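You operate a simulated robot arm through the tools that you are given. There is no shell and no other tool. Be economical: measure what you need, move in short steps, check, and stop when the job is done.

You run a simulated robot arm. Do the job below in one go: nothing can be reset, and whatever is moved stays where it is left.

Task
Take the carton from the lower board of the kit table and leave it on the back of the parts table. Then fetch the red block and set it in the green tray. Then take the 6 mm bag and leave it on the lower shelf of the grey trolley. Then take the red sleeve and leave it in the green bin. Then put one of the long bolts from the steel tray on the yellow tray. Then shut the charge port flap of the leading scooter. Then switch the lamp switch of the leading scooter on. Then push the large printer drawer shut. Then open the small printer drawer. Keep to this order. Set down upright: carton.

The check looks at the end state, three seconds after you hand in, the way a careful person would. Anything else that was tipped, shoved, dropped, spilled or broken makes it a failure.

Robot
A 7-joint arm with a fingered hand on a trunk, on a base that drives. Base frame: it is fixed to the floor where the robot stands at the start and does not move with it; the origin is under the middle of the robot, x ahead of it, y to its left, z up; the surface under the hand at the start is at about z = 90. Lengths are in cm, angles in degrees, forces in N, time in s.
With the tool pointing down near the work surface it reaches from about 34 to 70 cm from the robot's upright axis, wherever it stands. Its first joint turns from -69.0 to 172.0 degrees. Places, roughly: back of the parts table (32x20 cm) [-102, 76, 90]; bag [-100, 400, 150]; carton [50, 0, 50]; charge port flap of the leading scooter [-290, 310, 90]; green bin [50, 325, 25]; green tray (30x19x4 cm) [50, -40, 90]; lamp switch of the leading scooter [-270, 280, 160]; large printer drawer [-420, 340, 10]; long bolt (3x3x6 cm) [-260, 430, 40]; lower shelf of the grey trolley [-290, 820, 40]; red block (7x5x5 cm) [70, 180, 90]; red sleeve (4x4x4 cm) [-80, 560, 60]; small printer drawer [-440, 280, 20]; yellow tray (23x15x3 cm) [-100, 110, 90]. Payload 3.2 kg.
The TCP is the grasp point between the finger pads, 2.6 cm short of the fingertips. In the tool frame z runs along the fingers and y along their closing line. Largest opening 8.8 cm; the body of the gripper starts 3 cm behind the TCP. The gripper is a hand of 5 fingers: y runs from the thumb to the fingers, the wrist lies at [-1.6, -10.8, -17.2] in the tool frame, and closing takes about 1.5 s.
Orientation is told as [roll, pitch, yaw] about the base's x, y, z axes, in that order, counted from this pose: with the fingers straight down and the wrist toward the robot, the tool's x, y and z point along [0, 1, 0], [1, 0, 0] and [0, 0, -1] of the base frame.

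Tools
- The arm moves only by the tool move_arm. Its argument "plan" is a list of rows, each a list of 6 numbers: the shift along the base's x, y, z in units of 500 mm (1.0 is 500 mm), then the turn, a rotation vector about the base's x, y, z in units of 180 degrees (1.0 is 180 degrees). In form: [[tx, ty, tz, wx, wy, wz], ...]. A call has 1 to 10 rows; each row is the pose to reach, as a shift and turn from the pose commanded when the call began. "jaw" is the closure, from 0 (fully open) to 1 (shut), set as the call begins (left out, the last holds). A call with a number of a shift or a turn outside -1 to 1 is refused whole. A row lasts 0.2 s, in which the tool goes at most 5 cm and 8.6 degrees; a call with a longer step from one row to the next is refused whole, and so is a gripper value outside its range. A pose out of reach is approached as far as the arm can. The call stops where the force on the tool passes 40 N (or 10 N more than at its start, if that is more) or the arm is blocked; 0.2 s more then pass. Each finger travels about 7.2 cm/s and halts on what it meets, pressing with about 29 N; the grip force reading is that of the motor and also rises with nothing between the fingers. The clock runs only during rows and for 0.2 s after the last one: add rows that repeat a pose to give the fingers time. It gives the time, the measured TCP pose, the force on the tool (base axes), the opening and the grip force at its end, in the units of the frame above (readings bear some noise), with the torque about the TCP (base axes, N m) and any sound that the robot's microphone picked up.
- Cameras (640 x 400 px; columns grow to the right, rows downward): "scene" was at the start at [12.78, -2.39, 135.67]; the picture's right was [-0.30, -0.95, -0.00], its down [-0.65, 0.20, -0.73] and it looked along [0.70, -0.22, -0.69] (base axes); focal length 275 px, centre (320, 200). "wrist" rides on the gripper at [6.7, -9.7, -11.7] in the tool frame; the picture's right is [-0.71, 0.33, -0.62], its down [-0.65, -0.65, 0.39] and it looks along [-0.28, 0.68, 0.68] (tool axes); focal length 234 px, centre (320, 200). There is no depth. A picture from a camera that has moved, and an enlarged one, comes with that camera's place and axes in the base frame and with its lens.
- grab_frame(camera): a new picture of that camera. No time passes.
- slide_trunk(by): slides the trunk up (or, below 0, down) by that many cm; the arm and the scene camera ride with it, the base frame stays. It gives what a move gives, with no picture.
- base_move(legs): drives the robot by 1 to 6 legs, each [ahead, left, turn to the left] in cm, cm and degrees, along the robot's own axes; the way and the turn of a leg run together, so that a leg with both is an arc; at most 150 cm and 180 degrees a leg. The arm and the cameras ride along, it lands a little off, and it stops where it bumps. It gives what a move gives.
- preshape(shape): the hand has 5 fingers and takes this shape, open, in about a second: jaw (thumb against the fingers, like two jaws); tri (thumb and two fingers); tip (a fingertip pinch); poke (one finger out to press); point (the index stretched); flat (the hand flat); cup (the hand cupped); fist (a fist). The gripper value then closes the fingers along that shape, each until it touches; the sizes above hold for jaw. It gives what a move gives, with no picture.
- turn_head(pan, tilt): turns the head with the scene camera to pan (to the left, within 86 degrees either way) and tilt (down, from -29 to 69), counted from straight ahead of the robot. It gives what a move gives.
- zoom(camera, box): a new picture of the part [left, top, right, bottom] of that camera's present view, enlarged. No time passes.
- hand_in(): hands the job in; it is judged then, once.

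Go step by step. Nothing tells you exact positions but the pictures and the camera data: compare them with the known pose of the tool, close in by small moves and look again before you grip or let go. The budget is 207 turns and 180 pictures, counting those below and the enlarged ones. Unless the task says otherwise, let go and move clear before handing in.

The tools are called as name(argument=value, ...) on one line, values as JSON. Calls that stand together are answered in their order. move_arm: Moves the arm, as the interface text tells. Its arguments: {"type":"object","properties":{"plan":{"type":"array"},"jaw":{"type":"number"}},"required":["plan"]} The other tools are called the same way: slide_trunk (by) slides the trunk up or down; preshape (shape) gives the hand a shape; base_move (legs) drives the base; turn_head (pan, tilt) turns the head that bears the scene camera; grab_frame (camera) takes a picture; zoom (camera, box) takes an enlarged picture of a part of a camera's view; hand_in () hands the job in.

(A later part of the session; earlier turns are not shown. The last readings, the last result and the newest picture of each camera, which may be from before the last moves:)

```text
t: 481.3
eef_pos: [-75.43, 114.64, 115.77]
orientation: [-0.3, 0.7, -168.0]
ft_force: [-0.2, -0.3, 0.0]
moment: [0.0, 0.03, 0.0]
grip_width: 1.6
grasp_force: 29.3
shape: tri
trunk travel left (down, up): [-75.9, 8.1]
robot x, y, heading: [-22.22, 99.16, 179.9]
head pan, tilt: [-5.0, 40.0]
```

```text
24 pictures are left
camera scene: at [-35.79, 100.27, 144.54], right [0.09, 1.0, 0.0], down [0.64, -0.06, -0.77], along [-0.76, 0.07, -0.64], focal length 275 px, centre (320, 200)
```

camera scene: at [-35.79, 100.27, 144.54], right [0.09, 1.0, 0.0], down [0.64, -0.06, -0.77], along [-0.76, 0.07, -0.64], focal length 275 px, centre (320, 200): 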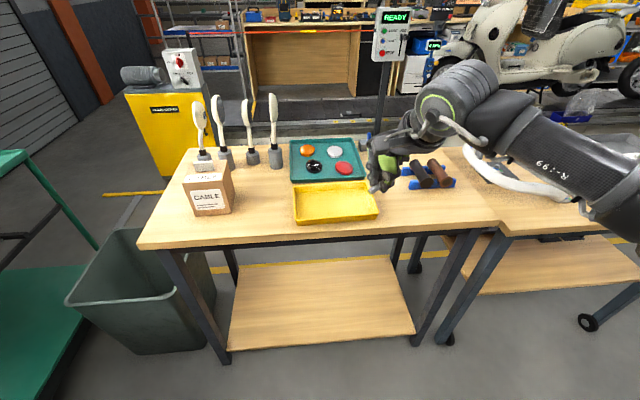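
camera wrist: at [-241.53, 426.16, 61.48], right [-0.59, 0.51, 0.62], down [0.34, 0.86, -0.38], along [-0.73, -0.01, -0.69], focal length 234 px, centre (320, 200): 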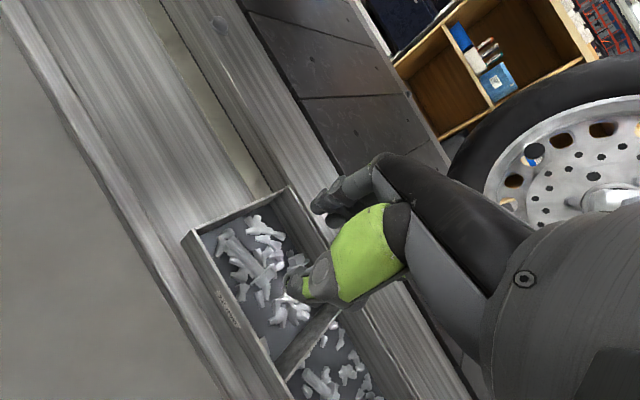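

Carton stands as left. Yellow tray centre ≈(−97.6,110.5). Drive ahead 18, then lower the bolt into it.

base_move(legs=[[19, 0, 0]])

move_arm(plan=[[-0.03, -0.04, -0.06, 0, 0, 0], [-0.06, -0.07, -0.14, 0, 0, 0], [-0.06, -0.075, -0.22, 0, 0, 0], [-0.06, -0.075, -0.3, 0, 0, 0], [-0.06, -0.075, -0.36, 0, 0, 0], [-0.06, -0.075, -0.39, 0, 0, 0]])

grab_frame(camera="wrist")

```text
t: 482.9
eef_pos: [-95.02, 114.74, 115.72]
orientation: [-0.2, 0.8, -168.1]
ft_force: [0.4, -0.4, -0.4]
moment: [-0.01, -0.01, 0.04]
grip_width: 1.59
grasp_force: 29.4
shape: tri
trunk travel left (down, up): [-75.9, 8.1]
robot x, y, heading: [-41.68, 99.37, 179.9]
head pan, tilt: [-5.0, 40.0]
```

```text
t: 484.3
eef_pos: [-98.0, 110.92, 96.07]
orientation: [-0.2, 0.7, -168.1]
ft_force: [-0.3, 0.0, -0.6]
moment: [0.01, -0.02, -0.02]
grip_width: 1.58
grasp_force: 29.2
shape: tri
trunk travel left (down, up): [-75.9, 8.1]
robot x, y, heading: [-41.94, 99.52, 179.5]
head pan, tilt: [-5.0, 40.0]
```

```text
23 pictures are left
camera wrist: at [-87.19, 106.44, 107.82], right [-0.48, 0.62, 0.62], down [0.51, 0.77, -0.38], along [-0.71, 0.14, -0.69], focal length 234 px, centre (320, 200)
```

wrist: 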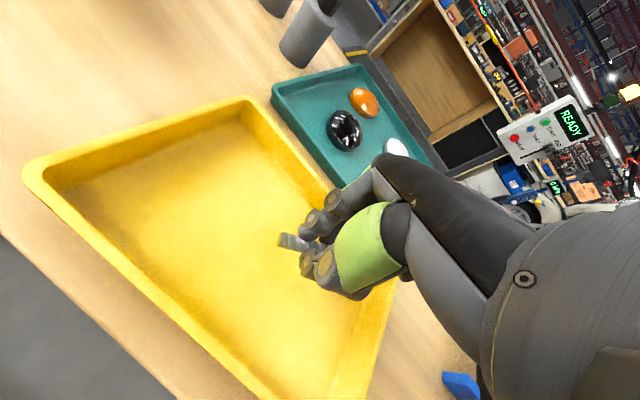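

Over the tray, just above its floor. Touch down and release.

move_arm(plan=[[0.01, 0, -0.01, 0, 0, 0], [0.01, 0, -0.02, 0, 0, 0]])

move_arm(plan=[[0, 0, 0, 0, 0, 0], [0, 0, 0, 0, 0, 0], [0, 0, 0, 0, 0, 0]], jaw=0.45)

move_arm(plan=[[0, 0, 0.05, 0, 0, 0], [0, 0, 0.12, 0, 0, 0], [0, 0, 0.2, 0, 0, 0], [0.04, 0, 0.28, 0, 0, 0], [0.08, 0, 0.36, 0, 0, 0]])

grab_frame(camera="wrist")

```text
t: 484.9
eef_pos: [-97.44, 110.89, 95.27]
orientation: [-0.3, 0.7, -168.1]
ft_force: [-0.3, 1.3, 0.0]
moment: [-0.01, 0.0, -0.04]
grip_width: 1.57
grasp_force: 28.6
shape: tri
trunk travel left (down, up): [-75.9, 8.1]
robot x, y, heading: [-41.78, 99.57, 179.9]
head pan, tilt: [-5.0, 40.0]
```

```text
t: 485.7
eef_pos: [-97.54, 110.99, 95.28]
orientation: [-0.3, 0.9, -168.0]
ft_force: [-0.5, -0.1, -0.7]
moment: [-0.01, 0.01, -0.02]
grip_width: 4.79
grasp_force: 0.0
shape: tri
trunk travel left (down, up): [-75.9, 8.1]
robot x, y, heading: [-41.97, 99.54, 179.7]
head pan, tilt: [-5.0, 40.0]
```

```text
t: 486.9
eef_pos: [-93.09, 110.98, 113.55]
orientation: [-0.2, 0.8, -168.1]
ft_force: [-0.8, 0.1, 1.1]
moment: [0.05, 0.05, 0.0]
grip_width: 4.81
grasp_force: 0.1
shape: tri
trunk travel left (down, up): [-75.9, 8.1]
robot x, y, heading: [-41.65, 99.34, 179.8]
head pan, tilt: [-5.0, 40.0]
```

```text
22 pictures are left
camera wrist: at [-82.36, 106.46, 125.29], right [-0.48, 0.62, 0.62], down [0.51, 0.77, -0.38], along [-0.71, 0.14, -0.69], focal length 234 px, centre (320, 200)
```

wrist: 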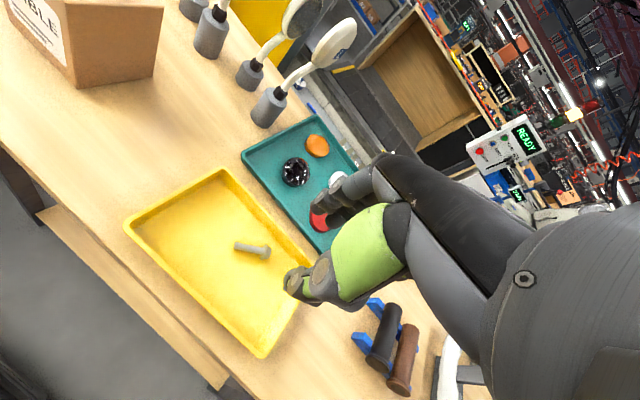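

Bolt is in the yellow tray. Next, the leading scooter: drive to about (-175,300) facing it.

base_move(legs=[[-22, 0, 0], [0, -150, 0], [0, -50, 0], [150, 0, 0]])

turn_head(pan=8, tilt=15)

grab_frame(camera="scene")

```text
t: 505.0
eef_pos: [-223.36, 303.36, 113.35]
orientation: [-0.3, 0.8, -167.0]
ft_force: [-0.3, -0.1, 0.1]
moment: [-0.01, -0.01, 0.01]
grip_width: 4.82
grasp_force: 0.0
shape: tri
trunk travel left (down, up): [-75.9, 8.1]
robot x, y, heading: [-171.6, 292.73, -179.2]
head pan, tilt: [-5.0, 40.0]
```

```text
t: 505.9
eef_pos: [-223.34, 303.32, 113.52]
orientation: [-0.2, 0.9, -167.0]
ft_force: [0.1, 0.7, 0.4]
moment: [-0.01, -0.02, -0.01]
grip_width: 4.8
grasp_force: 0.1
shape: tri
trunk travel left (down, up): [-75.9, 8.1]
robot x, y, heading: [-171.78, 292.49, -179.1]
head pan, tilt: [8.0, 15.0]
```

```text
21 pictures are left
camera scene: at [-186.04, 291.36, 148.49], right [-0.15, 0.99, 0.0], down [0.26, 0.04, -0.97], along [-0.95, -0.15, -0.26], focal length 275 px, centre (320, 200)
```

scene: 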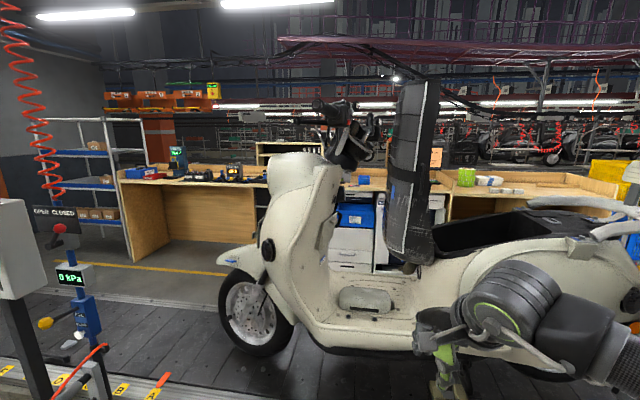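

zoom(camera="scene", box=[250, 190, 450, 340])

zoom(camera="scene", box=[290, 80, 400, 170])

```text
2.67 times, centred on (350, 265) of scene
camera zoom: at [-186.04, 291.36, 148.49], right [-0.15, 0.99, 0.0], down [0.26, 0.04, -0.97], along [-0.95, -0.15, -0.26], focal length 733 px, centre (240, 27)
```

zoom: 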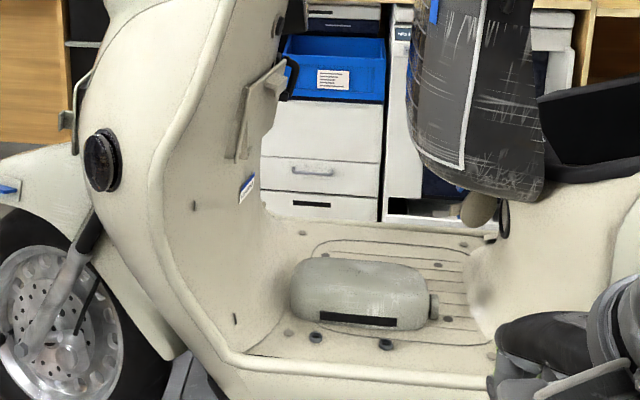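

```text
4.44 times, centred on (345, 125) of scene
camera zoom: at [-186.04, 291.36, 148.49], right [-0.15, 0.99, 0.0], down [0.26, 0.04, -0.97], along [-0.95, -0.15, -0.26], focal length 1222 px, centre (209, 533)
```

zoom: 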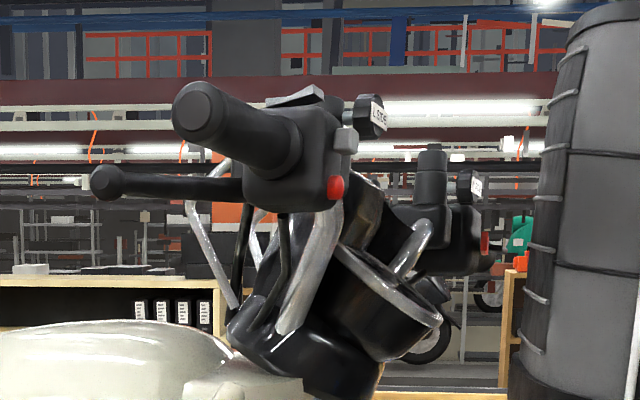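

The flap is likely the small oval beside the dark ring on the seat-front body, near (−290,311,93). Zoom tighter.

zoom(camera="scene", box=[405, 245, 461, 290])

```text
8.89 times, centred on (433, 268) of scene
camera zoom: at [-186.04, 291.36, 148.49], right [-0.15, 0.99, 0.0], down [0.26, 0.04, -0.97], along [-0.95, -0.15, -0.26], focal length 2443 px, centre (-684, -400)
```

zoom: 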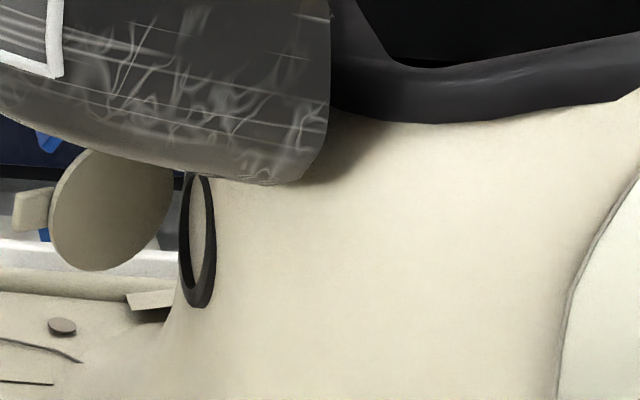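

The round flap is hinged on its far (−x) edge and stands open, so it must be pushed from the far side. I'll go around the conveyor's end to its far aisle (also needed for the printers).

base_move(legs=[[12, 0, -0.8], [0, -150, 0], [0, -150, 0], [0, -122, 0], [150, 0, 0], [42, 0, 0]])

base_move(legs=[[0, 0, 180]])

turn_head(pan=-70, tilt=20)

grab_frame(camera="scene")

```text
t: 535.9
eef_pos: [-426.76, 725.81, 113.45]
orientation: [-0.2, 0.8, -168.0]
ft_force: [-0.6, 1.2, -0.3]
moment: [0.04, 0.0, 0.02]
grip_width: 4.81
grasp_force: 0.1
shape: tri
trunk travel left (down, up): [-75.9, 8.1]
robot x, y, heading: [-375.54, 714.35, 180.2]
head pan, tilt: [8.0, 15.0]
```

```text
t: 543.4
eef_pos: [-325.47, 696.26, 113.57]
orientation: [-0.2, 0.9, 4.3]
ft_force: [0.3, 0.1, 0.0]
moment: [0.01, -0.04, 0.01]
grip_width: 4.81
grasp_force: 0.0
shape: tri
trunk travel left (down, up): [-75.9, 8.1]
robot x, y, heading: [-375.11, 714.08, -7.7]
head pan, tilt: [8.0, 15.0]
```

```text
t: 544.9
eef_pos: [-325.61, 696.29, 113.55]
orientation: [-0.3, 0.8, 4.3]
ft_force: [-0.6, -0.3, 0.0]
moment: [0.0, -0.02, 0.02]
grip_width: 4.83
grasp_force: 0.0
shape: tri
trunk travel left (down, up): [-75.9, 8.1]
robot x, y, heading: [-375.01, 714.51, -7.7]
head pan, tilt: [-70.0, 20.0]
```

```text
17 pictures are left
camera scene: at [-368.31, 704.74, 147.68], right [-0.98, -0.21, 0.0], down [-0.07, 0.33, -0.94], along [0.2, -0.92, -0.34], focal length 275 px, centre (320, 200)
```

scene: 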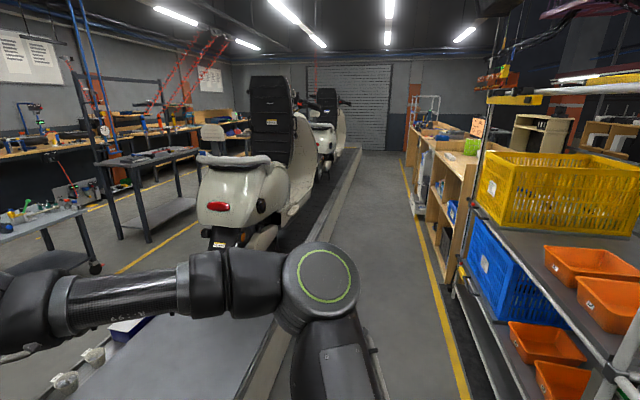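

The far aisle is clear. Square the heading and strafe down to the leading scooter.

base_move(legs=[[0, 0, 7.7], [0, -150, 0], [0, -150, 0], [0, -90, 0]])

preshape(shape="poke")

turn_head(pan=-12, tilt=30)

grab_frame(camera="scene")

```text
t: 564.2
eef_pos: [-331.85, 313.07, 113.53]
orientation: [-0.2, 0.8, 9.8]
ft_force: [-0.9, 0.1, 0.1]
moment: [-0.02, 0.02, 0.0]
grip_width: 4.82
grasp_force: 0.2
shape: tri
trunk travel left (down, up): [-75.9, 8.1]
robot x, y, heading: [-382.84, 326.62, -2.5]
head pan, tilt: [-70.0, 20.0]
```

```text
t: 565.1
eef_pos: [-331.81, 312.9, 113.43]
orientation: [-0.1, 0.8, 9.8]
ft_force: [-0.1, 0.6, -0.3]
moment: [0.02, -0.02, 0.01]
grip_width: 0.03
grasp_force: 0.1
shape: poke
trunk travel left (down, up): [-75.9, 8.1]
robot x, y, heading: [-383.17, 326.56, -2.6]
head pan, tilt: [-70.0, 20.0]
```

```text
t: 566.3
eef_pos: [-331.8, 312.89, 113.5]
orientation: [-0.3, 0.8, 9.7]
ft_force: [-0.5, 0.3, -0.9]
moment: [-0.01, 0.01, -0.01]
grip_width: 0.0
grasp_force: 0.1
shape: poke
trunk travel left (down, up): [-75.9, 8.1]
robot x, y, heading: [-382.7, 326.49, -2.4]
head pan, tilt: [-12.0, 30.0]
```

```text
16 pictures are left
camera scene: at [-369.22, 324.02, 146.08], right [-0.25, -0.97, 0.0], down [-0.48, 0.12, -0.87], along [0.84, -0.22, -0.5], focal length 275 px, centre (320, 200)
```

scene: 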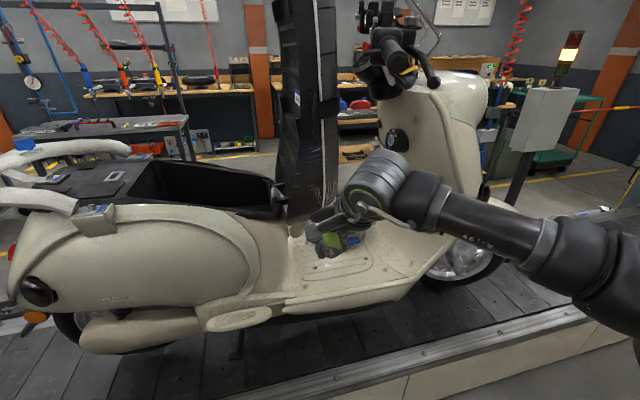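

zoom(camera="scene", box=[265, 185, 375, 275])

```text
4.44 times, centred on (320, 230) of scene
camera zoom: at [-369.22, 324.02, 146.08], right [-0.25, -0.97, 0.0], down [-0.48, 0.12, -0.87], along [0.84, -0.22, -0.5], focal length 1222 px, centre (320, 67)
```

zoom: 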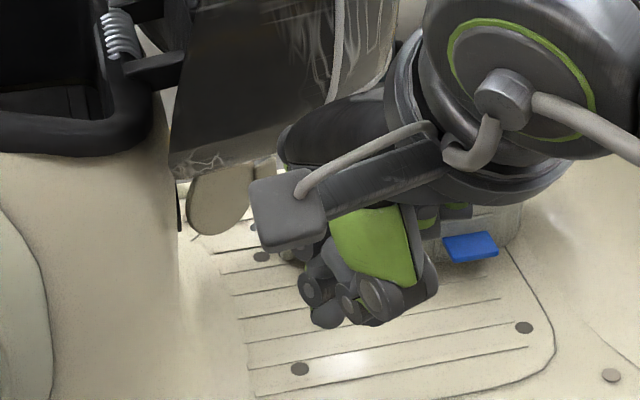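

Disk centre (−293.8,312.3,90.5), hinge at y≈315 on this side, port at y≈316. I'll point the finger forward (pitch −70°), lower the trunk, and check the fingertip with the wrist camera.

move_arm(plan=[[0, 0, 0, 0, -0.0432, -0.006], [0, 0, 0, 0, -0.0864, -0.012], [0, 0, 0, 0, -0.1297, -0.018], [0, 0, 0, 0, -0.1729, -0.024], [0, 0, 0, 0, -0.2161, -0.03], [0, 0, 0, 0, -0.2593, -0.036], [0, 0, 0, 0, -0.3026, -0.042], [0, 0, 0, 0, -0.3458, -0.048], [0, 0, 0, 0, -0.389, -0.054]])

slide_trunk(by=-21)

zoom(camera="scene", box=[240, 150, 440, 290])

```text
t: 568.3
eef_pos: [-331.64, 313.03, 113.57]
orientation: [-10.7, -68.7, 5.8]
ft_force: [0.0, -1.0, -0.4]
moment: [0.03, 0.02, -0.01]
grip_width: 0.01
grasp_force: 0.1
shape: poke
trunk travel left (down, up): [-75.9, 8.1]
robot x, y, heading: [-382.85, 326.72, -2.6]
head pan, tilt: [-12.0, 30.0]
```

```text
t: 570.6
eef_pos: [-331.79, 312.97, 92.45]
orientation: [-11.0, -68.7, 6.0]
ft_force: [0.8, 0.8, 0.5]
moment: [0.02, -0.04, 0.02]
grip_width: 0.0
grasp_force: 0.1
shape: poke
trunk travel left (down, up): [-54.9, 29.1]
robot x, y, heading: [-382.87, 326.31, -2.3]
head pan, tilt: [-12.0, 30.0]
```

```text
2.86 times, centred on (340, 220) of scene
camera zoom: at [-369.22, 324.04, 125.08], right [-0.25, -0.97, 0.0], down [-0.48, 0.12, -0.87], along [0.84, -0.22, -0.5], focal length 785 px, centre (263, 143)
```

zoom: 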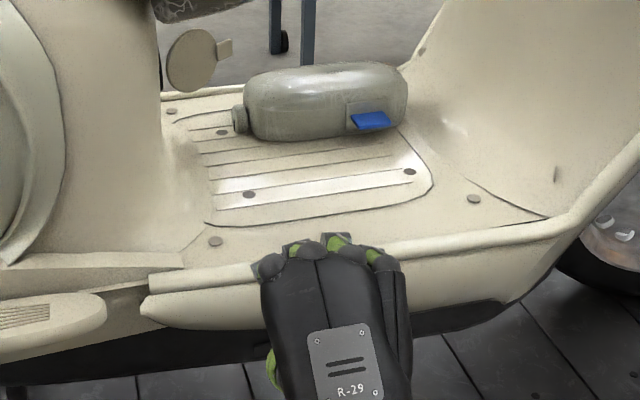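

grab_frame(camera="wrist")

```text
13 pictures are left
camera wrist: at [-345.69, 320.51, 87.1], right [-0.51, -0.63, 0.58], down [0.08, -0.71, -0.7], along [0.85, -0.32, 0.41], focal length 234 px, centre (320, 200)
```

wrist: 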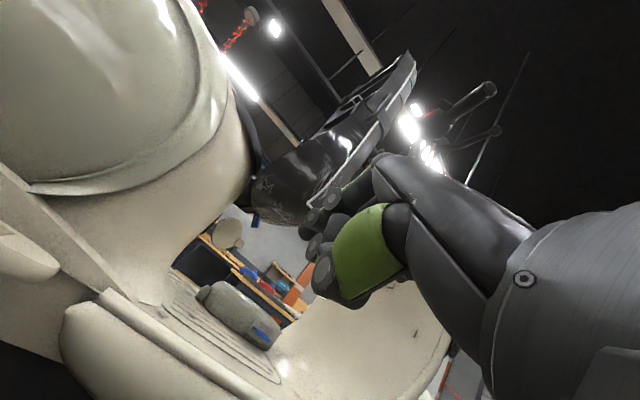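

The flap is visible and the way is clear. Drive ahead 27, then approach the flap's free end with the arm.

base_move(legs=[[27, 0, 0]])

move_arm(plan=[[0.03, -0.02, 0, 0, 0, 0], [0.06, -0.04, 0, 0, 0, 0], [0.08, -0.04, 0, 0, 0, 0]])

zoom(camera="scene", box=[220, 130, 420, 270])

```text
t: 572.5
eef_pos: [-304.87, 311.21, 92.41]
orientation: [-10.9, -68.8, 5.3]
ft_force: [0.3, 0.0, -0.5]
moment: [-0.01, 0.01, 0.0]
grip_width: 0.0
grasp_force: 0.2
shape: poke
trunk travel left (down, up): [-54.9, 29.1]
robot x, y, heading: [-355.63, 325.08, -3.1]
head pan, tilt: [-12.0, 30.0]
```

```text
t: 573.3
eef_pos: [-300.86, 309.16, 92.54]
orientation: [-11.1, -68.8, 5.4]
ft_force: [0.8, -0.7, 0.1]
moment: [0.01, 0.01, 0.01]
grip_width: 0.01
grasp_force: 0.1
shape: poke
trunk travel left (down, up): [-54.9, 29.1]
robot x, y, heading: [-355.81, 324.87, -3.0]
head pan, tilt: [-12.0, 30.0]
```

```text
2.86 times, centred on (320, 200) of scene
camera zoom: at [-342.11, 322.64, 125.07], right [-0.26, -0.97, 0.0], down [-0.48, 0.13, -0.87], along [0.84, -0.22, -0.5], focal length 785 px, centre (320, 200)
```

zoom: 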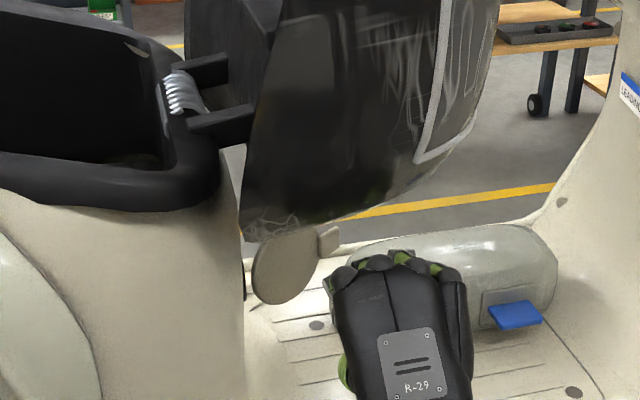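

Shift 1.3 cm left and push the flap's free end forward 6 cm, watching the force.

move_arm(plan=[[0.01, 0.026, 0, 0, 0, 0], [0.04, 0.026, 0, 0, 0, 0], [0.07, 0.026, 0, 0, 0, 0], [0.1, 0.026, 0, 0, 0, 0], [0.13, 0.026, 0, 0, 0, 0]])

zoom(camera="scene", box=[220, 130, 420, 270])

```text
t: 574.5
eef_pos: [-294.14, 310.69, 92.54]
orientation: [-11.0, -68.6, 5.4]
ft_force: [-0.2, -0.2, -0.3]
moment: [0.01, -0.02, 0.01]
grip_width: 0.0
grasp_force: 0.0
shape: poke
trunk travel left (down, up): [-54.9, 29.1]
robot x, y, heading: [-355.71, 325.22, -2.8]
head pan, tilt: [-12.0, 30.0]
```

```text
2.86 times, centred on (320, 200) of scene
camera zoom: at [-342.1, 322.64, 125.07], right [-0.26, -0.97, 0.0], down [-0.48, 0.13, -0.87], along [0.84, -0.22, -0.5], focal length 785 px, centre (320, 200)
```

zoom: 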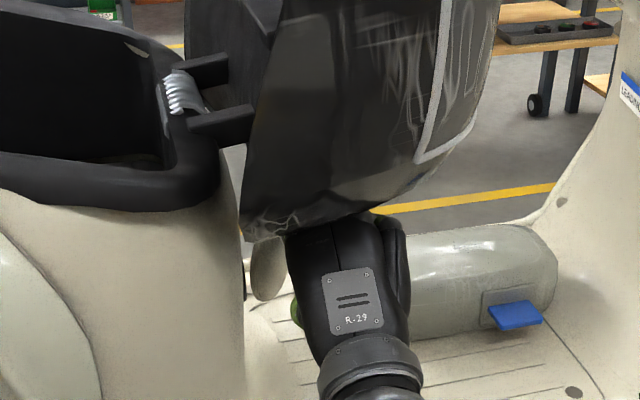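

The flap has swung partly. Now sweep left (+y) to press it shut.

move_arm(plan=[[0.03, 0.01, 0, 0, 0, 0], [0.05, 0.03, 0, 0, 0, 0], [0.05, 0.05, 0, 0, 0, 0], [0.05, 0.07, 0, 0, 0, 0], [0.05, 0.09, 0, 0, 0, 0]])

```text
t: 575.1
eef_pos: [-292.12, 310.56, 92.65]
orientation: [-10.9, -68.9, 4.5]
ft_force: [-13.8, -21.2, 7.2]
moment: [-0.81, 1.35, 4.26]
grip_width: 0.01
grasp_force: 0.1
shape: poke
trunk travel left (down, up): [-54.9, 29.1]
robot x, y, heading: [-355.9, 324.81, -3.5]
head pan, tilt: [-12.0, 30.0]
stopped in row 3: the force on the tool passed its limit at 67 N (the readings are from after the stop); the commanded pose is now the measured one
```

The wrist touched the rear bodywork. Back off slightly and instead yaw the hand left so only the fingertips sweep.

move_arm(plan=[[0, -0.03, 0, 0, 0, 0], [0, -0.03, 0, 0, 0, 0.04], [0, -0.02, 0, 0, 0, 0.08], [0, 0.0, 0, 0, 0, 0.12], [0, 0.02, 0, 0, 0, 0.15], [0, 0.04, 0, 0, 0, 0.17]])

zoom(camera="scene", box=[220, 130, 420, 270])

```text
t: 576.5
eef_pos: [-291.82, 312.78, 92.44]
orientation: [-11.1, -68.8, 35.0]
ft_force: [0.7, -13.3, 3.7]
moment: [0.01, -0.06, -0.19]
grip_width: 0.0
grasp_force: 0.1
shape: poke
trunk travel left (down, up): [-54.9, 29.1]
robot x, y, heading: [-355.46, 325.12, -3.2]
head pan, tilt: [-12.0, 30.0]
```

```text
2.86 times, centred on (320, 200) of scene
camera zoom: at [-342.22, 322.1, 125.08], right [-0.26, -0.96, 0.0], down [-0.48, 0.13, -0.87], along [0.84, -0.23, -0.5], focal length 785 px, centre (320, 200)
```

zoom: 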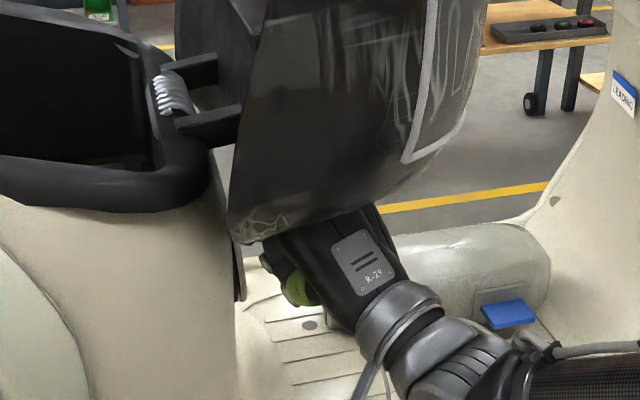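

Fingertips are pressing the flap against the port (13 N). Push a bit more to latch.

move_arm(plan=[[0, 0.012, 0, 0, 0, 0], [0, 0.025, 0, 0, 0, 0]])

move_arm(plan=[[0, -0.03, 0, 0, 0, 0], [-0.02, -0.06, 0, 0, 0, -0.03], [-0.06, -0.06, 0, 0, 0, -0.07], [-0.14, -0.06, 0, 0, 0, -0.11], [-0.22, -0.06, 0, 0, 0, -0.15]])

zoom(camera="scene", box=[220, 130, 420, 270])

```text
t: 577.2
eef_pos: [-291.64, 312.89, 92.68]
orientation: [-11.1, -69.2, 33.6]
ft_force: [0.2, -17.9, 1.6]
moment: [-0.12, -0.05, -0.26]
grip_width: 0.0
grasp_force: 0.0
shape: poke
trunk travel left (down, up): [-54.9, 29.1]
robot x, y, heading: [-355.56, 324.58, -3.8]
head pan, tilt: [-12.0, 30.0]
stopped in row 2: the force on the tool passed its limit at 41 N (the readings are from after the stop); the commanded pose is now the measured one
```

```text
t: 578.4
eef_pos: [-302.57, 310.93, 92.44]
orientation: [-11.7, -69.1, 7.8]
ft_force: [0.1, 0.0, 0.2]
moment: [-0.04, -0.02, 0.04]
grip_width: 0.0
grasp_force: 0.0
shape: poke
trunk travel left (down, up): [-54.9, 29.1]
robot x, y, heading: [-355.66, 324.97, -3.4]
head pan, tilt: [-12.0, 30.0]
```

```text
2.86 times, centred on (320, 200) of scene
camera zoom: at [-342.27, 322.49, 125.09], right [-0.26, -0.96, 0.0], down [-0.48, 0.13, -0.87], along [0.84, -0.23, -0.5], focal length 785 px, centre (320, 200)
```

zoom: 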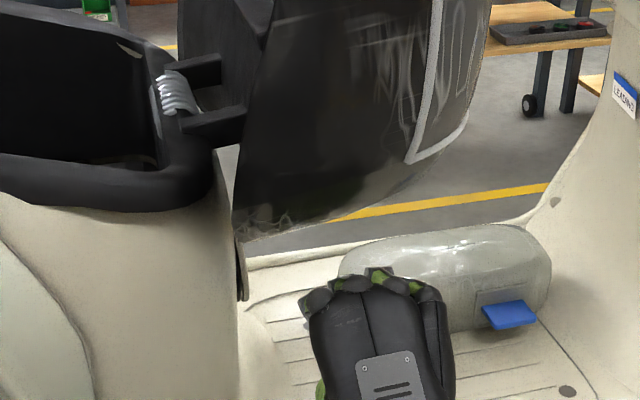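

The flap is shut flush. Now the lamp switch on the near-aisle (+x) handlebar side: back out, raise, and drive around again.

base_move(legs=[[-25, 0, 3.4]])

slide_trunk(by=29)

base_move(legs=[[0, 150, 0], [0, 150, 0], [0, 92, 0], [150, 0, 0], [38, 0, 0]])

base_move(legs=[[0, 0, -180]])

```text
t: 580.2
eef_pos: [-326.97, 314.74, 92.59]
orientation: [-11.5, -69.0, 11.2]
ft_force: [-0.3, -0.5, 0.2]
moment: [0.01, 0.03, -0.01]
grip_width: 0.0
grasp_force: 0.0
shape: poke
trunk travel left (down, up): [-54.9, 29.1]
robot x, y, heading: [-380.95, 325.54, -0.0]
head pan, tilt: [-12.0, 30.0]
```

```text
t: 583.1
eef_pos: [-326.93, 314.77, 121.53]
orientation: [-11.3, -69.1, 11.0]
ft_force: [0.4, -0.9, 0.1]
moment: [-0.01, 0.01, -0.01]
grip_width: 0.0
grasp_force: 0.0
shape: poke
trunk travel left (down, up): [-83.9, 0.1]
robot x, y, heading: [-380.8, 325.57, 0.4]
head pan, tilt: [-12.0, 30.0]
```

```text
t: 611.0
eef_pos: [-135.73, 700.85, 121.68]
orientation: [-11.4, -69.2, 8.7]
ft_force: [0.3, -0.8, -0.4]
moment: [0.04, 0.03, 0.03]
grip_width: 0.0
grasp_force: 0.0
shape: poke
trunk travel left (down, up): [-83.9, 0.1]
robot x, y, heading: [-189.35, 714.12, -2.2]
head pan, tilt: [-12.0, 30.0]
```

```text
t: 619.0
eef_pos: [-241.21, 732.3, 121.56]
orientation: [-11.4, -69.1, -176.8]
ft_force: [0.0, 1.2, 0.0]
moment: [0.01, -0.01, 0.04]
grip_width: 0.03
grasp_force: 0.1
shape: poke
trunk travel left (down, up): [-83.9, 0.1]
robot x, y, heading: [-189.09, 714.32, 172.3]
head pan, tilt: [-12.0, 30.0]
```

base_move(legs=[[0, 0, 7.7], [0, 150, 0], [0, 150, 0], [0, 112, 0]])

turn_head(pan=10, tilt=5)

zoom(camera="scene", box=[240, 110, 440, 250])

```text
t: 639.6
eef_pos: [-251.91, 309.17, 121.54]
orientation: [-11.3, -69.0, -170.0]
ft_force: [-0.4, 0.7, -0.9]
moment: [0.02, -0.03, 0.03]
grip_width: 0.0
grasp_force: 0.1
shape: poke
trunk travel left (down, up): [-83.9, 0.1]
robot x, y, heading: [-198.08, 297.24, 178.8]
head pan, tilt: [-12.0, 30.0]
```

```text
t: 640.5
eef_pos: [-251.94, 309.19, 121.65]
orientation: [-11.3, -69.2, -169.9]
ft_force: [0.8, -0.1, -0.7]
moment: [0.03, 0.02, 0.0]
grip_width: 0.0
grasp_force: 0.1
shape: poke
trunk travel left (down, up): [-83.9, 0.1]
robot x, y, heading: [-197.75, 297.31, 178.7]
head pan, tilt: [10.0, 5.0]
```

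```text
2.86 times, centred on (340, 180) of scene
camera zoom: at [-212.29, 295.95, 158.11], right [-0.16, 0.99, 0.0], down [0.09, 0.01, -1.0], along [-0.98, -0.16, -0.09], focal length 785 px, centre (263, 257)
```

zoom: 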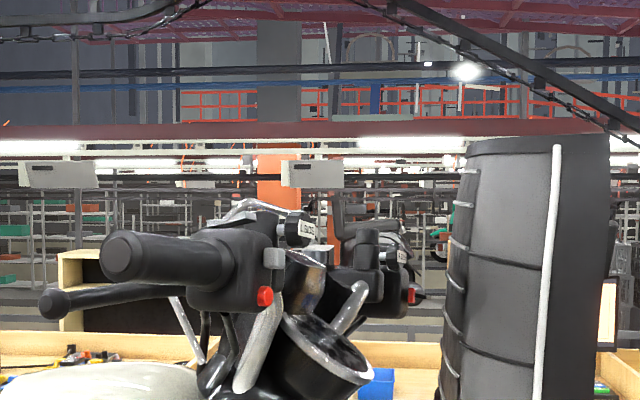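

zoom(camera="scene", box=[312, 178, 362, 220])

```text
9.52 times, centred on (337, 199) of scene
camera zoom: at [-212.29, 295.95, 158.11], right [-0.16, 0.99, 0.0], down [0.09, 0.01, -1.0], along [-0.98, -0.16, -0.09], focal length 2618 px, centre (158, 210)
```

zoom: 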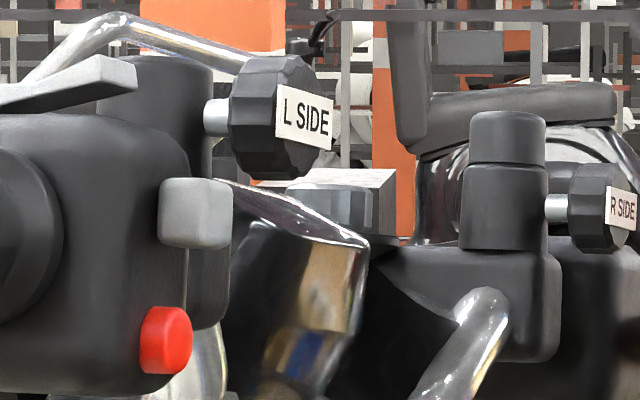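

The lamp switch is the tilted rocker plate on top of the near (L) control housing: from (−269.5,282,154.9) to (−269.5,285.8,155.9), raised at its +y end. First raise the hand and set a 45° tilt.

move_arm(plan=[[0.0, 0, 0.09, 0, -0.03, 0], [0.01, 0, 0.18, 0, -0.06, 0], [0.02, 0, 0.27, 0, -0.09, 0], [0.03, 0, 0.36, 0, -0.12, 0], [0.04, 0, 0.45, 0, -0.135, 0], [0.05, 0, 0.54, 0, -0.135, 0], [0.06, 0, 0.63, 0, -0.135, 0], [0.06, 0, 0.72, 0, -0.135, 0], [0.06, 0, 0.8, 0, -0.135, 0], [0.06, 0, 0.86, 0, -0.135, 0]])

```text
t: 642.7
eef_pos: [-248.88, 309.23, 164.34]
orientation: [-5.8, -44.9, -174.7]
ft_force: [-0.3, -0.5, -0.8]
moment: [0.05, 0.02, -0.07]
grip_width: 0.02
grasp_force: 0.0
shape: poke
trunk travel left (down, up): [-83.9, 0.1]
robot x, y, heading: [-198.02, 297.44, 179.0]
head pan, tilt: [10.0, 5.0]
```

Now strafe left 24 and ahead 9, then look with the wrist camera.

base_move(legs=[[0, 24, 0], [9, 0, 1]])

grab_frame(camera="wrist")

```text
t: 645.1
eef_pos: [-258.35, 284.73, 164.5]
orientation: [-5.6, -45.0, -173.4]
ft_force: [-0.2, 0.6, -0.1]
moment: [0.0, 0.03, 0.02]
grip_width: 0.0
grasp_force: 0.1
shape: poke
trunk travel left (down, up): [-83.9, 0.1]
robot x, y, heading: [-207.25, 273.63, -179.6]
head pan, tilt: [10.0, 5.0]
```

```text
6 pictures are left
camera wrist: at [-242.86, 278.72, 165.33], right [0.18, 0.67, 0.72], down [0.15, 0.71, -0.69], along [-0.97, 0.23, 0.02], focal length 234 px, centre (320, 200)
```

wrist: 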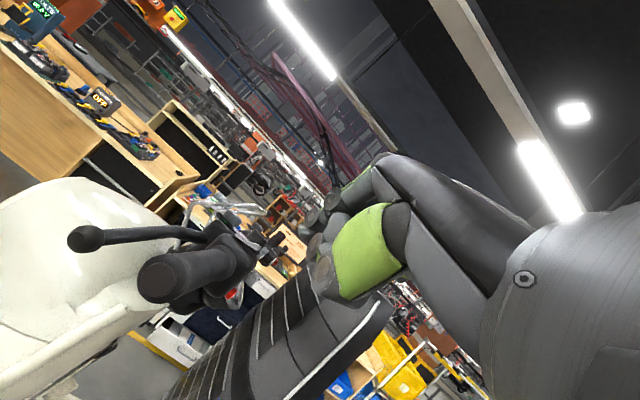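

Position the fingertip above the raised end of the rocker, then press down gently.

move_arm(plan=[[-0.07, 0.02, 0, 0, 0, 0], [-0.153, 0.03, 0, 0, 0, 0], [-0.153, 0.03, -0.05, 0, 0, 0]])

move_arm(plan=[[0, 0, -0.01, 0, 0, 0], [0, 0, -0.02, 0, 0, 0], [0, 0, -0.03, 0, 0, 0]])

zoom(camera="scene", box=[290, 140, 450, 250])

```text
t: 645.9
eef_pos: [-266.16, 286.56, 161.84]
orientation: [-5.4, -45.1, -173.6]
ft_force: [-0.4, 0.5, 0.7]
moment: [0.0, -0.01, 0.03]
grip_width: 0.02
grasp_force: 0.2
shape: poke
out of reach, approached as far as the arm can: row 2
trunk travel left (down, up): [-83.9, 0.1]
robot x, y, heading: [-207.36, 273.53, -179.2]
head pan, tilt: [10.0, 5.0]
```

```text
t: 646.7
eef_pos: [-266.1, 286.37, 160.4]
orientation: [-5.5, -45.0, -173.5]
ft_force: [-0.1, -0.5, 0.3]
moment: [-0.02, 0.02, -0.04]
grip_width: 0.0
grasp_force: 0.0
shape: poke
trunk travel left (down, up): [-83.9, 0.1]
robot x, y, heading: [-207.64, 273.86, -179.5]
head pan, tilt: [10.0, 5.0]
```

```text
3.64 times, centred on (370, 195) of scene
camera zoom: at [-221.53, 272.23, 158.12], right [-0.18, 0.98, 0.0], down [0.09, 0.02, -1.0], along [-0.98, -0.18, -0.09], focal length 1000 px, centre (138, 218)
```

zoom: 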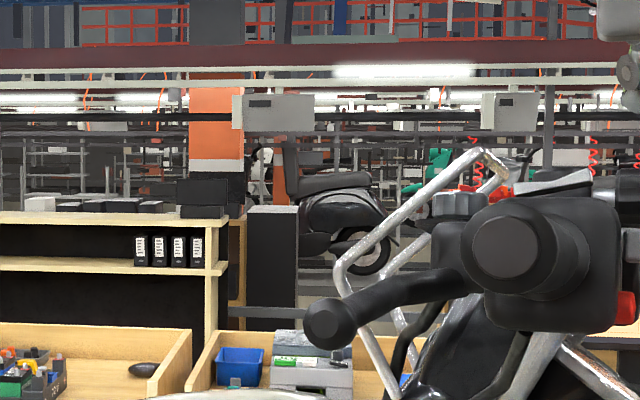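

The rocker's raised end is at y≈284.6, so shift 2.1 cm left, then press down in small steps.

move_arm(plan=[[0, -0.02, 0, 0, 0, 0], [0, -0.042, 0, 0, 0, 0], [0, -0.042, -0.01, 0, 0, 0], [0, -0.042, -0.02, 0, 0, 0]])

move_arm(plan=[[0, 0, -0.01, 0, 0, 0], [0, 0, -0.02, 0, 0, 0]])

```text
t: 647.7
eef_pos: [-266.0, 284.33, 159.56]
orientation: [-5.6, -44.9, -173.5]
ft_force: [0.3, 0.0, 0.9]
moment: [-0.01, 0.0, -0.03]
grip_width: 0.0
grasp_force: 0.2
shape: poke
trunk travel left (down, up): [-83.9, 0.1]
robot x, y, heading: [-207.93, 273.59, -179.5]
head pan, tilt: [10.0, 5.0]
```

```text
t: 648.3
eef_pos: [-266.29, 284.26, 158.37]
orientation: [-5.3, -45.0, -173.5]
ft_force: [-0.9, 0.5, 0.5]
moment: [-0.02, 0.03, -0.01]
grip_width: 0.01
grasp_force: 0.1
shape: poke
trunk travel left (down, up): [-83.9, 0.1]
robot x, y, heading: [-207.49, 273.91, -179.6]
head pan, tilt: [10.0, 5.0]
```

move_arm(plan=[[0, 0, -0.008, 0, 0, 0], [0, 0, -0.016, 0, 0, 0]])

move_arm(plan=[[0, 0, -0.008, 0, 0, 0], [0, 0, -0.016, 0, 0, 0]])

```text
t: 648.9
eef_pos: [-266.18, 284.33, 157.77]
orientation: [-5.6, -45.0, -173.5]
ft_force: [0.1, -0.1, 0.4]
moment: [-0.02, -0.01, -0.04]
grip_width: 0.01
grasp_force: 0.0
shape: poke
trunk travel left (down, up): [-83.9, 0.1]
robot x, y, heading: [-207.47, 273.64, -179.3]
head pan, tilt: [10.0, 5.0]
```

```text
t: 649.5
eef_pos: [-266.2, 284.18, 156.87]
orientation: [-5.5, -45.0, -173.5]
ft_force: [-0.5, 1.0, 0.5]
moment: [0.01, 0.0, 0.0]
grip_width: 0.01
grasp_force: 0.1
shape: poke
trunk travel left (down, up): [-83.9, 0.1]
robot x, y, heading: [-207.39, 273.28, -179.5]
head pan, tilt: [10.0, 5.0]
```

zoom(camera="scene", box=[350, 140, 510, 260])

```text
3.33 times, centred on (430, 200) of scene
camera zoom: at [-221.55, 272.25, 158.12], right [-0.18, 0.98, 0.0], down [0.09, 0.02, -1.0], along [-0.98, -0.18, -0.09], focal length 916 px, centre (-47, 200)
```

zoom: 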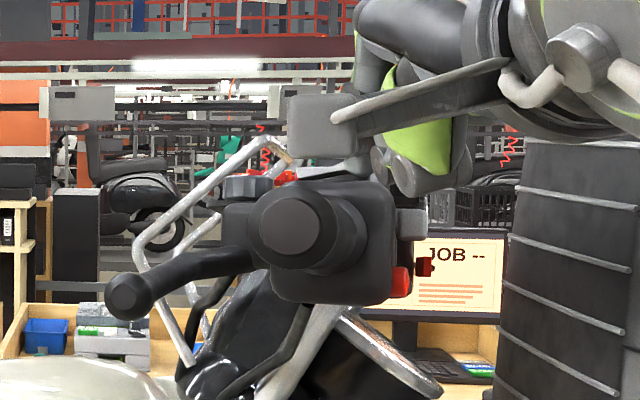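

No contact yet: the fingertip is just off the plate's end. Raise, shift 1.2 cm left, and press again.

move_arm(plan=[[0, 0, 0.03, 0, 0, 0], [0, -0.012, 0.04, 0, 0, 0], [0, -0.026, 0.04, 0, 0, 0], [0, -0.026, 0.025, 0, 0, 0]])

move_arm(plan=[[0, 0, -0.008, 0, 0, 0], [0, 0, -0.016, 0, 0, 0], [0, 0, -0.024, 0, 0, 0]])

move_arm(plan=[[0, 0, -0.008, 0, 0, 0], [0, 0, -0.016, 0, 0, 0]])

```text
t: 650.5
eef_pos: [-266.1, 282.97, 158.03]
orientation: [-5.4, -44.9, -173.5]
ft_force: [-0.1, 0.0, -0.6]
moment: [0.02, 0.01, 0.02]
grip_width: 0.01
grasp_force: 0.1
shape: poke
trunk travel left (down, up): [-83.9, 0.1]
robot x, y, heading: [-207.65, 273.52, -179.5]
head pan, tilt: [10.0, 5.0]
```

```text
t: 651.3
eef_pos: [-266.13, 282.81, 156.8]
orientation: [-5.5, -45.0, -173.4]
ft_force: [-0.4, -0.3, 0.5]
moment: [0.02, -0.01, 0.02]
grip_width: 0.0
grasp_force: 0.1
shape: poke
trunk travel left (down, up): [-83.9, 0.1]
robot x, y, heading: [-207.28, 273.76, -179.5]
head pan, tilt: [10.0, 5.0]
```

```text
t: 651.9
eef_pos: [-266.23, 282.99, 156.06]
orientation: [-5.5, -45.0, -173.4]
ft_force: [-0.6, -0.5, 0.6]
moment: [-0.03, -0.02, 0.01]
grip_width: 0.01
grasp_force: 0.2
shape: poke
trunk travel left (down, up): [-83.9, 0.1]
robot x, y, heading: [-207.05, 273.77, -179.3]
head pan, tilt: [10.0, 5.0]
```

Moment analysis from the flap press shows the tip is ~2.3 cm beyond the TCP, on-axis; so I'm short in x by ~2 cm. Raise, move forward 2 and +1 in y, and press.

move_arm(plan=[[0, 0, 0.04, 0, 0, 0], [-0.02, 0.01, 0.05, 0, 0, 0], [-0.04, 0.02, 0.05, 0, 0, 0], [-0.04, 0.02, 0.04, 0, 0, 0]])

move_arm(plan=[[0, 0, -0.01, 0, 0, 0], [0, 0, -0.02, 0, 0, 0], [0, 0, -0.03, 0, 0, 0]])

move_arm(plan=[[0, 0, -0.008, 0, 0, 0], [0, 0, -0.016, 0, 0, 0]])

```text
t: 652.9
eef_pos: [-268.21, 283.81, 158.12]
orientation: [-5.6, -45.0, -173.6]
ft_force: [0.1, -0.7, -0.5]
moment: [-0.02, 0.05, -0.01]
grip_width: 0.0
grasp_force: 0.0
shape: poke
trunk travel left (down, up): [-83.9, 0.1]
robot x, y, heading: [-207.1, 273.98, -179.7]
head pan, tilt: [10.0, 5.0]
```

```text
t: 653.7
eef_pos: [-268.29, 283.91, 156.53]
orientation: [-5.4, -44.9, -173.5]
ft_force: [-0.4, -0.1, 0.2]
moment: [0.0, -0.04, 0.0]
grip_width: 0.0
grasp_force: 0.1
shape: poke
trunk travel left (down, up): [-83.9, 0.1]
robot x, y, heading: [-207.7, 273.6, -179.7]
head pan, tilt: [10.0, 5.0]
```

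```text
t: 654.3
eef_pos: [-268.09, 283.88, 155.81]
orientation: [-5.4, -45.0, -173.5]
ft_force: [-0.9, 0.6, 0.1]
moment: [-0.01, -0.01, 0.0]
grip_width: 0.02
grasp_force: 0.1
shape: poke
trunk travel left (down, up): [-83.9, 0.1]
robot x, y, heading: [-207.6, 274.18, -179.5]
head pan, tilt: [10.0, 5.0]
```

move_arm(plan=[[0, 0, -0.008, 0, 0, 0], [0, 0, -0.016, 0, 0, 0]])

move_arm(plan=[[0, 0, -0.008, 0, 0, 0], [0, 0, -0.016, 0, 0, 0]])

```text
t: 654.9
eef_pos: [-268.09, 284.08, 155.15]
orientation: [-5.5, -45.2, -173.6]
ft_force: [-0.8, 0.9, 4.0]
moment: [-0.08, 0.06, -0.02]
grip_width: 0.02
grasp_force: 0.1
shape: poke
trunk travel left (down, up): [-83.9, 0.1]
robot x, y, heading: [-207.52, 273.99, -179.5]
head pan, tilt: [10.0, 5.0]
```

```text
t: 655.5
eef_pos: [-267.64, 284.36, 154.78]
orientation: [-5.3, -45.7, -173.9]
ft_force: [-1.6, 5.7, 22.9]
moment: [-0.33, 0.52, -0.16]
grip_width: 0.03
grasp_force: 0.1
shape: poke
trunk travel left (down, up): [-83.9, 0.1]
robot x, y, heading: [-207.31, 273.64, -179.5]
head pan, tilt: [10.0, 5.0]
```

Contact felt at y≈282.4. Raise clear and check the rocker.

move_arm(plan=[[0, 0, 0.05, 0, 0, 0], [0.02, 0.03, 0.12, 0, 0, 0], [0.08, 0.08, 0.16, 0, 0, 0], [0.14, 0.12, 0.18, 0, 0, 0]])

zoom(camera="scene", box=[380, 160, 440, 220])

```text
t: 656.5
eef_pos: [-261.54, 289.97, 163.44]
orientation: [-5.5, -45.0, -173.5]
ft_force: [0.5, -0.1, 0.6]
moment: [0.01, 0.0, 0.02]
grip_width: 0.0
grasp_force: 0.1
shape: poke
trunk travel left (down, up): [-83.9, 0.1]
robot x, y, heading: [-207.46, 273.79, -179.4]
head pan, tilt: [10.0, 5.0]
```

```text
6.67 times, centred on (410, 190) of scene
camera zoom: at [-221.38, 272.44, 158.13], right [-0.18, 0.98, 0.0], down [0.08, 0.01, -1.0], along [-0.98, -0.18, -0.09], focal length 1832 px, centre (-280, 267)
```

zoom: 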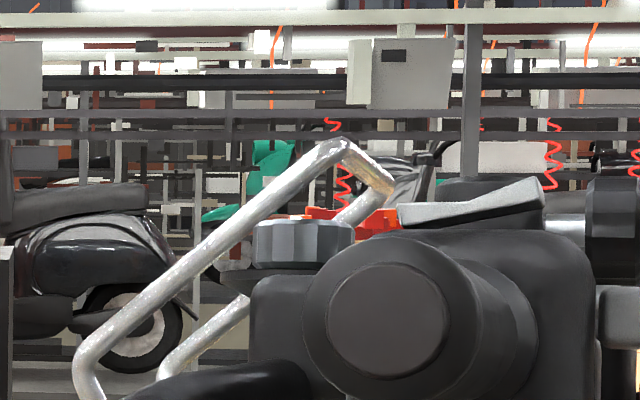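

The rocker is still raised at its right end (y≈284.3). The true contact point is about (−2,−1.4,0) from the TCP, so aim TCP y=285.6 and press deeper.

move_arm(plan=[[-0.06, -0.04, -0.03, 0, 0, 0], [-0.13, -0.087, -0.06, 0, 0, 0], [-0.13, -0.087, -0.12, 0, 0, 0]])

move_arm(plan=[[0, 0, -0.01, 0, 0, 0], [0, 0, -0.02, 0, 0, 0]])

move_arm(plan=[[0, 0, -0.008, 0, 0, 0], [0, 0, -0.016, 0, 0, 0]])

```text
t: 657.3
eef_pos: [-267.52, 286.0, 157.25]
orientation: [-5.2, -45.1, -173.8]
ft_force: [0.0, 0.5, 0.6]
moment: [0.02, 0.03, 0.03]
grip_width: 0.02
grasp_force: 0.1
shape: poke
trunk travel left (down, up): [-83.9, 0.1]
robot x, y, heading: [-207.33, 273.68, -179.6]
head pan, tilt: [10.0, 5.0]
```

```text
t: 657.9
eef_pos: [-267.6, 285.72, 156.24]
orientation: [-5.4, -45.0, -173.7]
ft_force: [0.2, 1.0, -0.6]
moment: [-0.01, 0.01, 0.01]
grip_width: 0.01
grasp_force: 0.1
shape: poke
trunk travel left (down, up): [-83.9, 0.1]
robot x, y, heading: [-207.5, 274.01, -179.3]
head pan, tilt: [10.0, 5.0]
```

```text
t: 658.5
eef_pos: [-267.62, 285.55, 155.44]
orientation: [-5.5, -45.0, -173.5]
ft_force: [0.8, -0.2, -0.3]
moment: [-0.03, 0.0, -0.03]
grip_width: 0.0
grasp_force: 0.0
shape: poke
trunk travel left (down, up): [-83.9, 0.1]
robot x, y, heading: [-207.43, 273.96, -179.5]
head pan, tilt: [10.0, 5.0]
```

move_arm(plan=[[0, 0, -0.008, 0, 0, 0], [0, 0, -0.014, 0, 0, 0]])

move_arm(plan=[[0, 0, -0.008, 0, 0, 0], [0, 0, -0.014, 0, 0, 0]])

move_arm(plan=[[0, 0, -0.008, 0, 0, 0], [0, 0, -0.014, 0, 0, 0]])

```text
t: 659.1
eef_pos: [-267.55, 285.55, 154.71]
orientation: [-5.4, -44.9, -173.5]
ft_force: [-0.2, 0.2, -0.5]
moment: [0.01, -0.02, 0.0]
grip_width: 0.01
grasp_force: 0.1
shape: poke
trunk travel left (down, up): [-83.9, 0.1]
robot x, y, heading: [-207.45, 273.71, -179.5]
head pan, tilt: [10.0, 5.0]
```

```text
t: 659.7
eef_pos: [-267.62, 285.53, 153.99]
orientation: [-5.5, -45.0, -173.5]
ft_force: [0.1, 0.1, -0.4]
moment: [0.03, -0.02, -0.01]
grip_width: 0.01
grasp_force: 0.1
shape: poke
trunk travel left (down, up): [-83.9, 0.1]
robot x, y, heading: [-207.39, 273.68, -179.6]
head pan, tilt: [10.0, 5.0]
```

```text
t: 660.3
eef_pos: [-267.8, 285.67, 153.35]
orientation: [-5.5, -44.9, -173.5]
ft_force: [0.3, -0.2, -0.4]
moment: [0.0, 0.01, -0.05]
grip_width: 0.02
grasp_force: 0.1
shape: poke
trunk travel left (down, up): [-83.9, 0.1]
robot x, y, heading: [-207.51, 273.86, -179.6]
head pan, tilt: [10.0, 5.0]
```

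The finger passed just beyond the plate's end here, while at y=283.9 it hit the pivot. So y≈284.8 should land on the raised half. Raise, shift, press.

move_arm(plan=[[0, 0, 0.05, 0, 0, 0], [0, -0.008, 0.09, 0, 0, 0], [-0.006, -0.017, 0.09, 0, 0, 0], [-0.006, -0.017, 0.06, 0, 0, 0]])

move_arm(plan=[[0, 0, -0.008, 0, 0, 0], [0, 0, -0.016, 0, 0, 0]])

move_arm(plan=[[0, 0, -0.008, 0, 0, 0], [0, 0, -0.014, 0, 0, 0]])

move_arm(plan=[[0, 0, -0.008, 0, 0, 0], [0, 0, -0.014, 0, 0, 0]])

```text
t: 661.3
eef_pos: [-268.06, 284.79, 156.37]
orientation: [-5.5, -45.0, -173.6]
ft_force: [-0.2, 0.0, 0.0]
moment: [-0.02, -0.04, 0.0]
grip_width: 0.0
grasp_force: 0.0
shape: poke
trunk travel left (down, up): [-83.9, 0.1]
robot x, y, heading: [-207.5, 274.06, -179.6]
head pan, tilt: [10.0, 5.0]
```

```text
t: 661.9
eef_pos: [-268.01, 284.8, 155.47]
orientation: [-5.5, -45.1, -173.5]
ft_force: [0.5, -0.3, 0.4]
moment: [0.02, -0.02, -0.01]
grip_width: 0.0
grasp_force: 0.1
shape: poke
trunk travel left (down, up): [-83.9, 0.1]
robot x, y, heading: [-207.21, 273.79, -179.7]
head pan, tilt: [10.0, 5.0]
```

```text
t: 662.5
eef_pos: [-267.81, 284.82, 154.77]
orientation: [-5.6, -45.0, -173.4]
ft_force: [0.1, 0.6, -0.3]
moment: [-0.01, 0.02, 0.0]
grip_width: 0.03
grasp_force: 0.1
shape: poke
trunk travel left (down, up): [-83.9, 0.1]
robot x, y, heading: [-207.43, 273.98, -179.2]
head pan, tilt: [10.0, 5.0]
```

```text
t: 663.1
eef_pos: [-267.76, 284.89, 154.14]
orientation: [-5.5, -45.1, -173.7]
ft_force: [0.8, 2.5, 2.9]
moment: [0.01, 0.03, -0.07]
grip_width: 0.01
grasp_force: 0.0
shape: poke
trunk travel left (down, up): [-83.9, 0.1]
robot x, y, heading: [-207.28, 273.83, -179.4]
head pan, tilt: [10.0, 5.0]
```

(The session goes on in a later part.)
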